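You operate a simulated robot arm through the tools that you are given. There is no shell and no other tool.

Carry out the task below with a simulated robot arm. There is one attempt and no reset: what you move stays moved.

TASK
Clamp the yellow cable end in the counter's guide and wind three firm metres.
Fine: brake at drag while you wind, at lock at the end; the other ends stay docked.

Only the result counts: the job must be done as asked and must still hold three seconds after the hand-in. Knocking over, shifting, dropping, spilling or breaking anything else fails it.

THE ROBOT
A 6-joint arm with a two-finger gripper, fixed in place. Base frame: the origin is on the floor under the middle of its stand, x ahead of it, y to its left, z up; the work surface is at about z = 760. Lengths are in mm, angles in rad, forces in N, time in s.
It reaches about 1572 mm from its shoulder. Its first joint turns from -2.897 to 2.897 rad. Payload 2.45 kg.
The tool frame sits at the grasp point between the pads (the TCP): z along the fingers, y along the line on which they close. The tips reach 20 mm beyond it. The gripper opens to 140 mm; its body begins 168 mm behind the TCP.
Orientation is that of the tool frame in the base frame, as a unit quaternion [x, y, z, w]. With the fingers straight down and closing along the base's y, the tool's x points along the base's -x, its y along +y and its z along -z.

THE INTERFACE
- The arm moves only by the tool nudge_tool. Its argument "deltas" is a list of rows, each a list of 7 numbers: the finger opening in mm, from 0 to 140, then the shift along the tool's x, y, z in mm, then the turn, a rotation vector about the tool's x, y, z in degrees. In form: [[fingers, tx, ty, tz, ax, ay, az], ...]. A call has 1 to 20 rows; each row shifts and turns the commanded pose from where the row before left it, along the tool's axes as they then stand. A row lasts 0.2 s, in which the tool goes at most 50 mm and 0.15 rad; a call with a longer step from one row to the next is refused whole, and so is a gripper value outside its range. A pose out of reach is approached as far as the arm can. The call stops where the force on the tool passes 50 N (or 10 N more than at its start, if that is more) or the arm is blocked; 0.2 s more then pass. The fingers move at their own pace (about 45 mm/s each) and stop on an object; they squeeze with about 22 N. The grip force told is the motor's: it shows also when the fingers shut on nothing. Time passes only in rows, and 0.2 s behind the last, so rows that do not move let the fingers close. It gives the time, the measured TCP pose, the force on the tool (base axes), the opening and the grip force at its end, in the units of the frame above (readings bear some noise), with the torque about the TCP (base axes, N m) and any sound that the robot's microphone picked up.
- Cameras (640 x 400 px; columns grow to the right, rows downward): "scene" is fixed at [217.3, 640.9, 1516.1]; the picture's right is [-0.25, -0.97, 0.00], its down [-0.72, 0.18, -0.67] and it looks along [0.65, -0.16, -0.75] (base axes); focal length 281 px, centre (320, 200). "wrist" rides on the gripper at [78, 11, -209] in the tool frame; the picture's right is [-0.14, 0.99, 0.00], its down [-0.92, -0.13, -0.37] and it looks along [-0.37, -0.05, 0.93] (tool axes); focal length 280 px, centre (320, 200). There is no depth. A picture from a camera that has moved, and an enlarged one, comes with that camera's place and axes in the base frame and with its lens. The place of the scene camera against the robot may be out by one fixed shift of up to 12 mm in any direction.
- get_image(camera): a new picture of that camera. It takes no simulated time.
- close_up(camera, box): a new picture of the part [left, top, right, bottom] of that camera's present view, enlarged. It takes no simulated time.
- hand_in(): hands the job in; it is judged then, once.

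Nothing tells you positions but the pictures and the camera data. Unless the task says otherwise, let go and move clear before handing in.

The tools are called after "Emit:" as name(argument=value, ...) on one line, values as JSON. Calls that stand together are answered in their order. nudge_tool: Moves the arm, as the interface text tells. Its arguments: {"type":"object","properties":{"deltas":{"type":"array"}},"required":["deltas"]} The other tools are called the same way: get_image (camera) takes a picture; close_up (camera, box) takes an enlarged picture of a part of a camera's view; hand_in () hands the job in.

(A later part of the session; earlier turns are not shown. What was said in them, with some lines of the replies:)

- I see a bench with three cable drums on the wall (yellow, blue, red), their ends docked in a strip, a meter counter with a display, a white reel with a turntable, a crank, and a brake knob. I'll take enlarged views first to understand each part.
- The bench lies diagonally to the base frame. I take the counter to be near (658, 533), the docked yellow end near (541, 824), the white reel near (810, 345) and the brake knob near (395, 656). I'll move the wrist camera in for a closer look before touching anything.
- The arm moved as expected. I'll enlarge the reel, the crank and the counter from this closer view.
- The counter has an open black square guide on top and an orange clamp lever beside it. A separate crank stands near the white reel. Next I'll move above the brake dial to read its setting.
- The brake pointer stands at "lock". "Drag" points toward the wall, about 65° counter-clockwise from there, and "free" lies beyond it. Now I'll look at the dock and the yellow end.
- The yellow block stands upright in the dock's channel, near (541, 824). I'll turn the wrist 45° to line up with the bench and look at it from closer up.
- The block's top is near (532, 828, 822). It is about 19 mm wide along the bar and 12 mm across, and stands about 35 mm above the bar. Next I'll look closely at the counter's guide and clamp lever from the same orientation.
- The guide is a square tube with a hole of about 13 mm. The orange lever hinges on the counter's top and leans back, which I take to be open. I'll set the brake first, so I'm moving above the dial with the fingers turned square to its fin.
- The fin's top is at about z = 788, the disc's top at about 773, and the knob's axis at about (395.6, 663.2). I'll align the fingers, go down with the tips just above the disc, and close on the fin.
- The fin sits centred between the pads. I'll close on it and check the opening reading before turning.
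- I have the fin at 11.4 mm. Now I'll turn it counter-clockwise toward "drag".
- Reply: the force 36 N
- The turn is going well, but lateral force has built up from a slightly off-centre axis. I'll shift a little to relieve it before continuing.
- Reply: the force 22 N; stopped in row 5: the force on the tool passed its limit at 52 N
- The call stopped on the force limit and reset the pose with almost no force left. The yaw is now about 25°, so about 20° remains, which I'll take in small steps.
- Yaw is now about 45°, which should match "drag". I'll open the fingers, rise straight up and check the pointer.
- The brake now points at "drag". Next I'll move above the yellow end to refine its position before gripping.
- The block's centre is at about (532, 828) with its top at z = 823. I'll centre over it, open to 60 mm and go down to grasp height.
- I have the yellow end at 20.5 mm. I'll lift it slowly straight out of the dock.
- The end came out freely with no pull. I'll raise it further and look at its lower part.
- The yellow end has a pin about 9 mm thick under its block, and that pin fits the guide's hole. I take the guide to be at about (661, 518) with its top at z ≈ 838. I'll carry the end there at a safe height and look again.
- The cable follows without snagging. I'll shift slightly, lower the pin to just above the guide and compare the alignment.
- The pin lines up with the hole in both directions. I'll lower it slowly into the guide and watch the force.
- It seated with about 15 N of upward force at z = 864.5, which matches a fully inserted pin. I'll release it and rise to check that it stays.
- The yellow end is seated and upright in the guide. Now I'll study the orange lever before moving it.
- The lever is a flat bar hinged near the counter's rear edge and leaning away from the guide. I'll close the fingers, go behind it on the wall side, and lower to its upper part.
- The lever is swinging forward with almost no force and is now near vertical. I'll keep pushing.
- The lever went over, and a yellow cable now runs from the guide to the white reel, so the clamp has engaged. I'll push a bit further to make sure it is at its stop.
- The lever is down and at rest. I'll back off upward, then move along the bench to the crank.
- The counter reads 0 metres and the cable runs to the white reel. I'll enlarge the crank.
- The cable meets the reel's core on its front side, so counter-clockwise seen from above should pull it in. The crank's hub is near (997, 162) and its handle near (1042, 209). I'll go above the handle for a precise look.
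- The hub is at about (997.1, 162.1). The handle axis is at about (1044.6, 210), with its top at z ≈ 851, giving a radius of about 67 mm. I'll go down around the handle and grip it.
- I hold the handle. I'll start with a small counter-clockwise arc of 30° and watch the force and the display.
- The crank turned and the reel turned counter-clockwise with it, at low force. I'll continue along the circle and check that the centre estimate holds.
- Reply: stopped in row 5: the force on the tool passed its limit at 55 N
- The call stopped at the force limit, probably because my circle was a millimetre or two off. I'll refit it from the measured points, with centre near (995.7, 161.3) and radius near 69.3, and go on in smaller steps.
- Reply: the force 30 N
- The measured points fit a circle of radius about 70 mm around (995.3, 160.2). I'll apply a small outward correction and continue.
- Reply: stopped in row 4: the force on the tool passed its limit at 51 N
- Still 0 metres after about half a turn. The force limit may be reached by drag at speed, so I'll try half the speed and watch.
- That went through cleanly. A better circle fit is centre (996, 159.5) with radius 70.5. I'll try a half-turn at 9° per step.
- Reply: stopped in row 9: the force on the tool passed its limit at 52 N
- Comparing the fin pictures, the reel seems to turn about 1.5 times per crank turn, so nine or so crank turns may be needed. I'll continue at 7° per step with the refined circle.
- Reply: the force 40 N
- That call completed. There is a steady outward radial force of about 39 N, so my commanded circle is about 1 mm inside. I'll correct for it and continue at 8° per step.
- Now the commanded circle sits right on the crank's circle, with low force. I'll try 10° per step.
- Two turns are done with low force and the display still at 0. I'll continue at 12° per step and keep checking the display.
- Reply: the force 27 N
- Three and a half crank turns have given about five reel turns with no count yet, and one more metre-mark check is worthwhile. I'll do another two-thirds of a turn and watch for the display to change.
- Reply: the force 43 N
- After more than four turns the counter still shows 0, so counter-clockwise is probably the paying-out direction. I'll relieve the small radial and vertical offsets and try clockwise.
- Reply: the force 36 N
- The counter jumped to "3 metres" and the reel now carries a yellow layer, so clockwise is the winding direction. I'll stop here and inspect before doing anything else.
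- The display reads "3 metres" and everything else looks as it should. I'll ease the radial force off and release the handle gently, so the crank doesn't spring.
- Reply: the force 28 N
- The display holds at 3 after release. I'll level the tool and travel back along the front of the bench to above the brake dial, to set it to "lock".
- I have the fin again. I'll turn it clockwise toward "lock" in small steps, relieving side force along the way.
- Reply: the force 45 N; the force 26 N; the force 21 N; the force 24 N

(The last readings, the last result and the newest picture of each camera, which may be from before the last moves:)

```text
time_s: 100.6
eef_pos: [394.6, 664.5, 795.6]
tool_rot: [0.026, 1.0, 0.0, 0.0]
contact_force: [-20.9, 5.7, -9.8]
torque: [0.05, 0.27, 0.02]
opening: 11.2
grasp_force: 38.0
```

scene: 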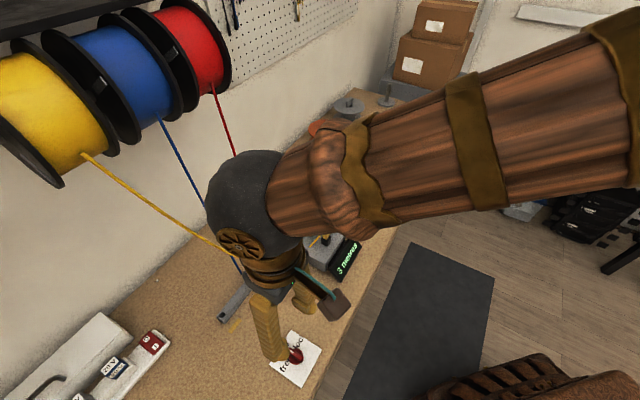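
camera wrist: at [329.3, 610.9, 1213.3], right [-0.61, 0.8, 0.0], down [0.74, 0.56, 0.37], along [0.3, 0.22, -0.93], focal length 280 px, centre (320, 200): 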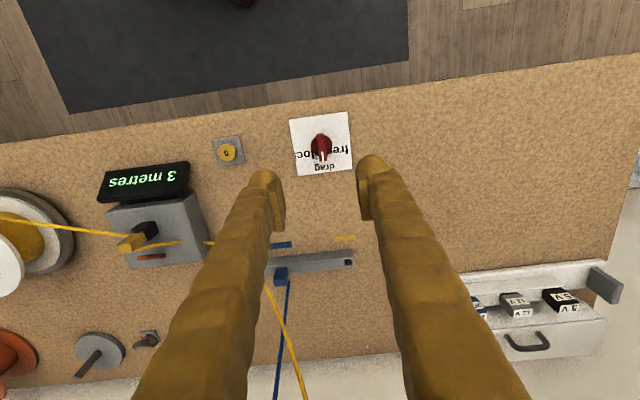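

Emit:
nudge_tool(deltas=[[0, 1.6, 0.3, 0, 0, 0, 0], [0, 0, 0, 0, 0, 0, 4], [0, 0, 0, 0, 0, 0, 4], [0, 0, 0, 0, 0, 0, 3]])

Emit:
close_up(camera="wrist", box=[250, 120, 390, 240])

```text
time_s: 101.6
eef_pos: [395.0, 665.2, 796.1]
tool_rot: [0.121, 0.993, 0.001, 0.002]
contact_force: [23.9, -11.5, -16.3]
torque: [-0.13, -0.26, 0.04]
opening: 11.0
grasp_force: 38.0
```

```text
3.33 times, centred on (320, 180) of wrist
camera zoom: at [320.6, 693.7, 1005.4], right [0.37, 0.93, 0.0], down [0.86, -0.34, 0.37], along [0.35, -0.14, -0.93], focal length 935 px, centre (320, 267)
```

zoom: 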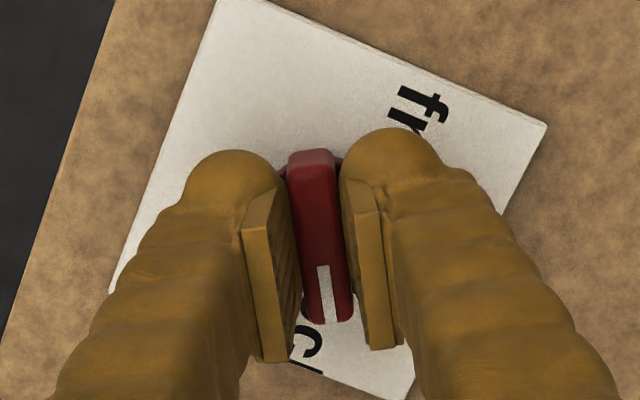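

Emit:
nudge_tool(deltas=[[0, -2.0, -0.4, 0, 0, 0, 0], [0, 0, 0, 0, 0, 0, 4], [0, 0, 0, 0, 0, 0, 4]])

```text
time_s: 102.4
eef_pos: [394.6, 665.4, 796.8]
tool_rot: [0.188, 0.982, 0.001, 0.001]
contact_force: [-25.2, 16.7, -9.4]
torque: [0.18, 0.3, -0.02]
opening: 10.8
grasp_force: 38.0
```

Emit:
nudge_tool(deltas=[[0, 2.2, 0.4, 0, 0, 0, 0], [0, 0, 0, 0, 0, 0, 1.7], [0, 0, 0, 0, 0, 0, 1.8]])

Emit:
close_up(camera="wrist", box=[250, 120, 390, 240])

```text
time_s: 103.2
eef_pos: [395.9, 664.7, 797.2]
tool_rot: [0.219, 0.976, 0.001, 0.002]
contact_force: [6.3, -8.9, 14.6]
torque: [-0.15, -0.17, 0.0]
opening: 11.0
grasp_force: 38.7
```

```text
3.33 times, centred on (320, 180) of wrist
camera zoom: at [328.0, 707.9, 1005.5], right [0.55, 0.84, 0.0], down [0.78, -0.51, 0.37], along [0.31, -0.2, -0.93], focal length 935 px, centre (320, 267)
```

zoom: 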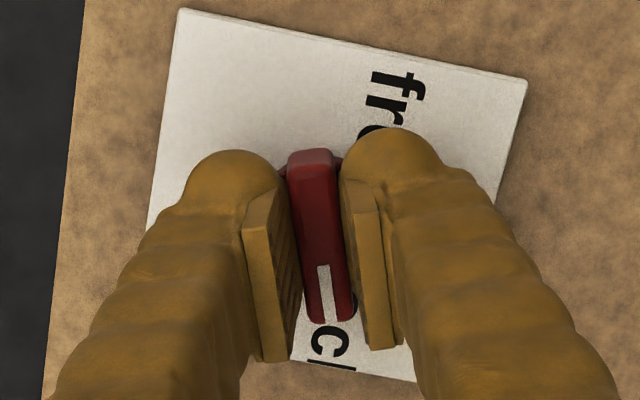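

The pointer angle matches the original "lock" position. I'll release and rise straight up to check.

Emit:
nudge_tool(deltas=[[60, 0, 0, 0, 0, 0, 0], [60, 0, 0, 0, 0, 0, 0], [60, 0, 0, 0, 0, 0, 0], [60, 0, 0, -25, 0, 0, 0], [60, 0, 0, -40, 0, 0, 0], [60, 0, 0, -45, 0, 0, 0], [60, 0, 0, -45, 0, 0, 0]])

Emit:
get_image(camera="wrist")

Emit:
close_up(camera="wrist", box=[270, 100, 370, 190])

Emit:
get_image(camera="scene")

```text
time_s: 104.8
eef_pos: [394.1, 663.7, 953.0]
tool_rot: [0.219, 0.976, 0.0, 0.002]
contact_force: [0.7, 0.0, -0.4]
torque: [0.0, 0.04, -0.03]
opening: 59.9
grasp_force: 0.1
```

```text
taken
camera wrist: at [327.9, 707.9, 1161.8], right [0.55, 0.84, 0.0], down [0.78, -0.51, 0.37], along [0.31, -0.2, -0.93], focal length 280 px, centre (320, 200)
```

wrist: 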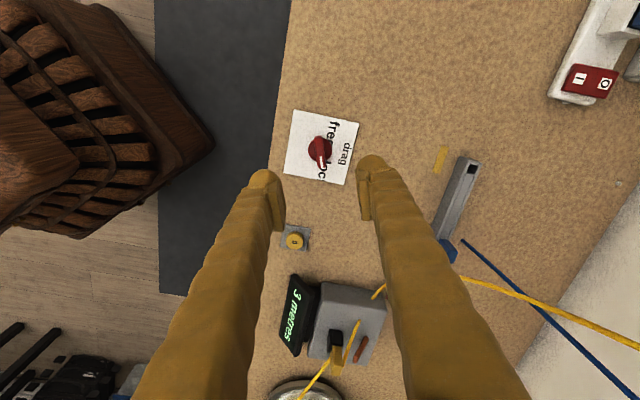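

```text
4.44 times, centred on (320, 145) of wrist
camera zoom: at [327.9, 707.9, 1161.8], right [0.55, 0.84, 0.0], down [0.78, -0.51, 0.37], along [0.31, -0.2, -0.93], focal length 1246 px, centre (320, 444)
```

zoom: 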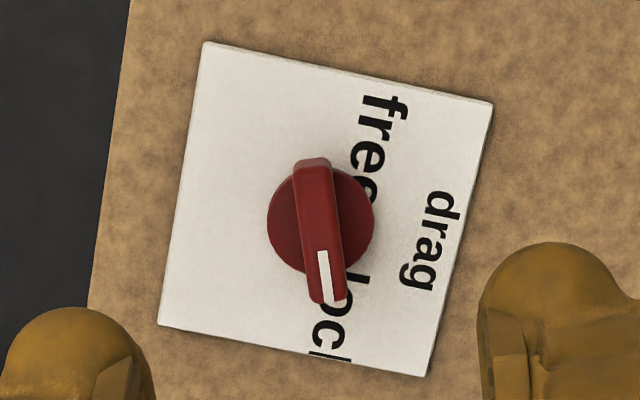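

```text
taken
```

scene: 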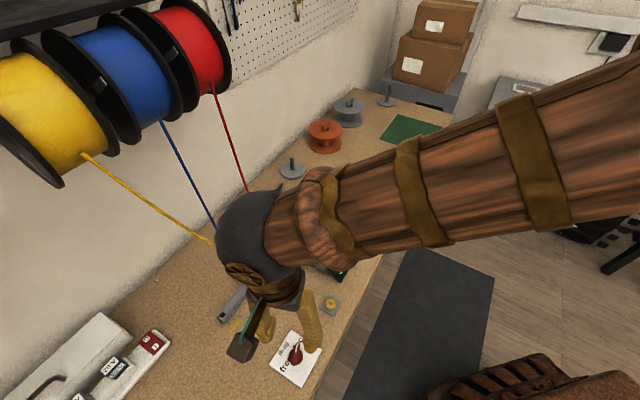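

The brake is at "lock" again. I'll raise the arm and move it clear so both cameras can check the final state.

Emit:
nudge_tool(deltas=[[60, 0, 0, -45, 0, 0, 0], [60, 0, 0, -45, 0, 0, 0], [60, 0, 0, -45, 0, 0, 0], [60, -31.5, -28.2, 0, 0, 0, 0], [60, -31.5, -28.2, 0, 0, 0, 0], [60, -31.5, -28.2, 0, 0, 0, 0], [60, -31.5, -28.2, 0, 0, 0, 0], [60, -31.5, -28.2, 0, 0, 0, 0], [60, -31.5, -28.2, 0, 0, 0, 0], [60, -31.5, -28.2, 0, 0, 0, 0], [60, -31.5, -28.2, 0, 0, 0, 0], [60, -31.5, -28.2, 0, 0, 0, 0]])

Emit:
get_image(camera="scene")

Emit:
close_up(camera="scene", box=[290, 160, 400, 280])

Emit:
close_up(camera="scene", box=[190, 220, 350, 400])

Emit:
get_image(camera="wrist")

```text
time_s: 107.4
eef_pos: [540.2, 316.2, 1086.6]
tool_rot: [0.219, 0.976, 0.001, 0.002]
contact_force: [0.2, 0.0, -0.3]
torque: [0.03, -0.01, -0.03]
opening: 60.1
grasp_force: 0.1
```

```text
taken
```

scene: 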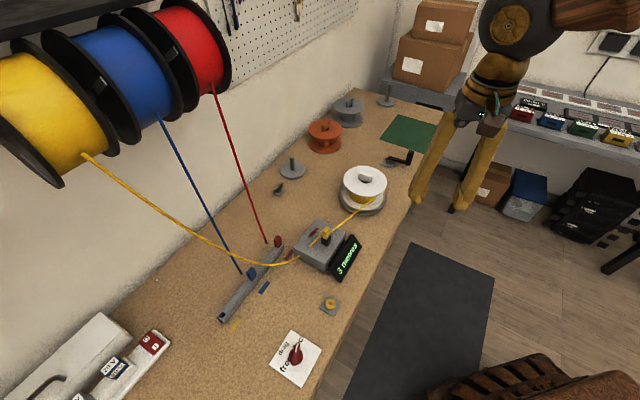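

```text
3.33 times, centred on (345, 220) of scene
camera zoom: at [217.3, 640.9, 1516.1], right [-0.25, -0.97, 0.0], down [-0.72, 0.18, -0.67], along [0.65, -0.16, -0.75], focal length 936 px, centre (237, 133)
```

zoom: 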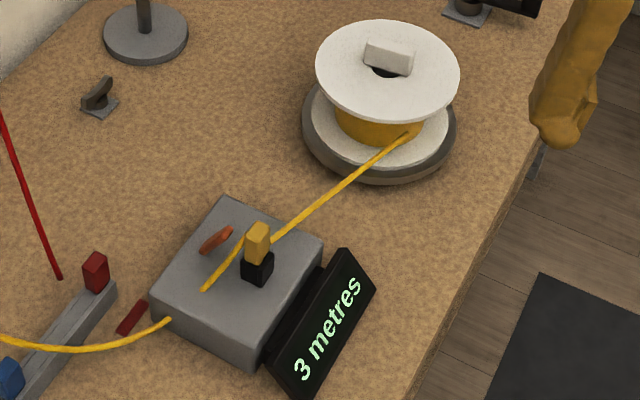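

```text
2.22 times, centred on (270, 310) of scene
camera zoom: at [217.3, 640.9, 1516.1], right [-0.25, -0.97, 0.0], down [-0.72, 0.18, -0.67], along [0.65, -0.16, -0.75], focal length 624 px, centre (431, -44)
```

zoom: 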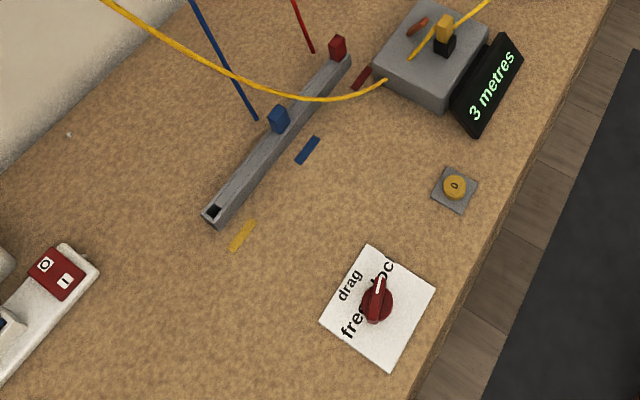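

```text
taken
camera wrist: at [473.8, 357.9, 1296.3], right [0.55, 0.84, 0.0], down [0.78, -0.51, 0.37], along [0.31, -0.2, -0.93], focal length 280 px, centre (320, 200)
```

wrist: 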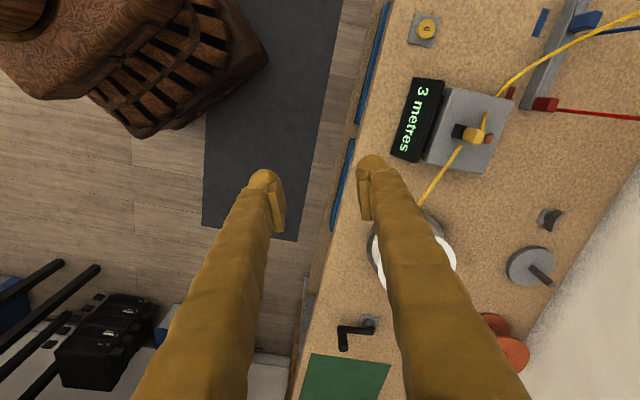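

The counter reads 3 metres, the reel carries the yellow layer and the yellow end is clamped in the guide. The brake is at "lock", the red and blue ends are still docked, and the arm is clear. I'm handing in.

Emit:
hand_in()

```text
The job is handed in.
```

I clamped the yellow end in the counter's guide and wound until the counter read 3 metres. The brake was at drag the whole time I wound and is now at lock. I've handed the job in, but no verdict came back.

- **Clamp:** the yellow end's pin is fully in the guide and the orange lever is closed on it. The cable ran to the white reel as soon as the lever went over.
- **Winding:** I first cranked the wrong way, about four turns counter-clockwise, and the counter stayed at 0. About two-thirds of a turn clockwise then brought it to 3. The reading held after I let go of the crank and after I locked the brake.
- **Length:** the display shows whole metres only, so I can't tell how close the wound length is to exactly three metres.
- **Brake:** the pointer now sits about 2° past where it stood at lock at the start.
- **Everything else:** the red and blue ends are still docked, and I saw nothing knocked or shifted. The arm is clear of the bench items.
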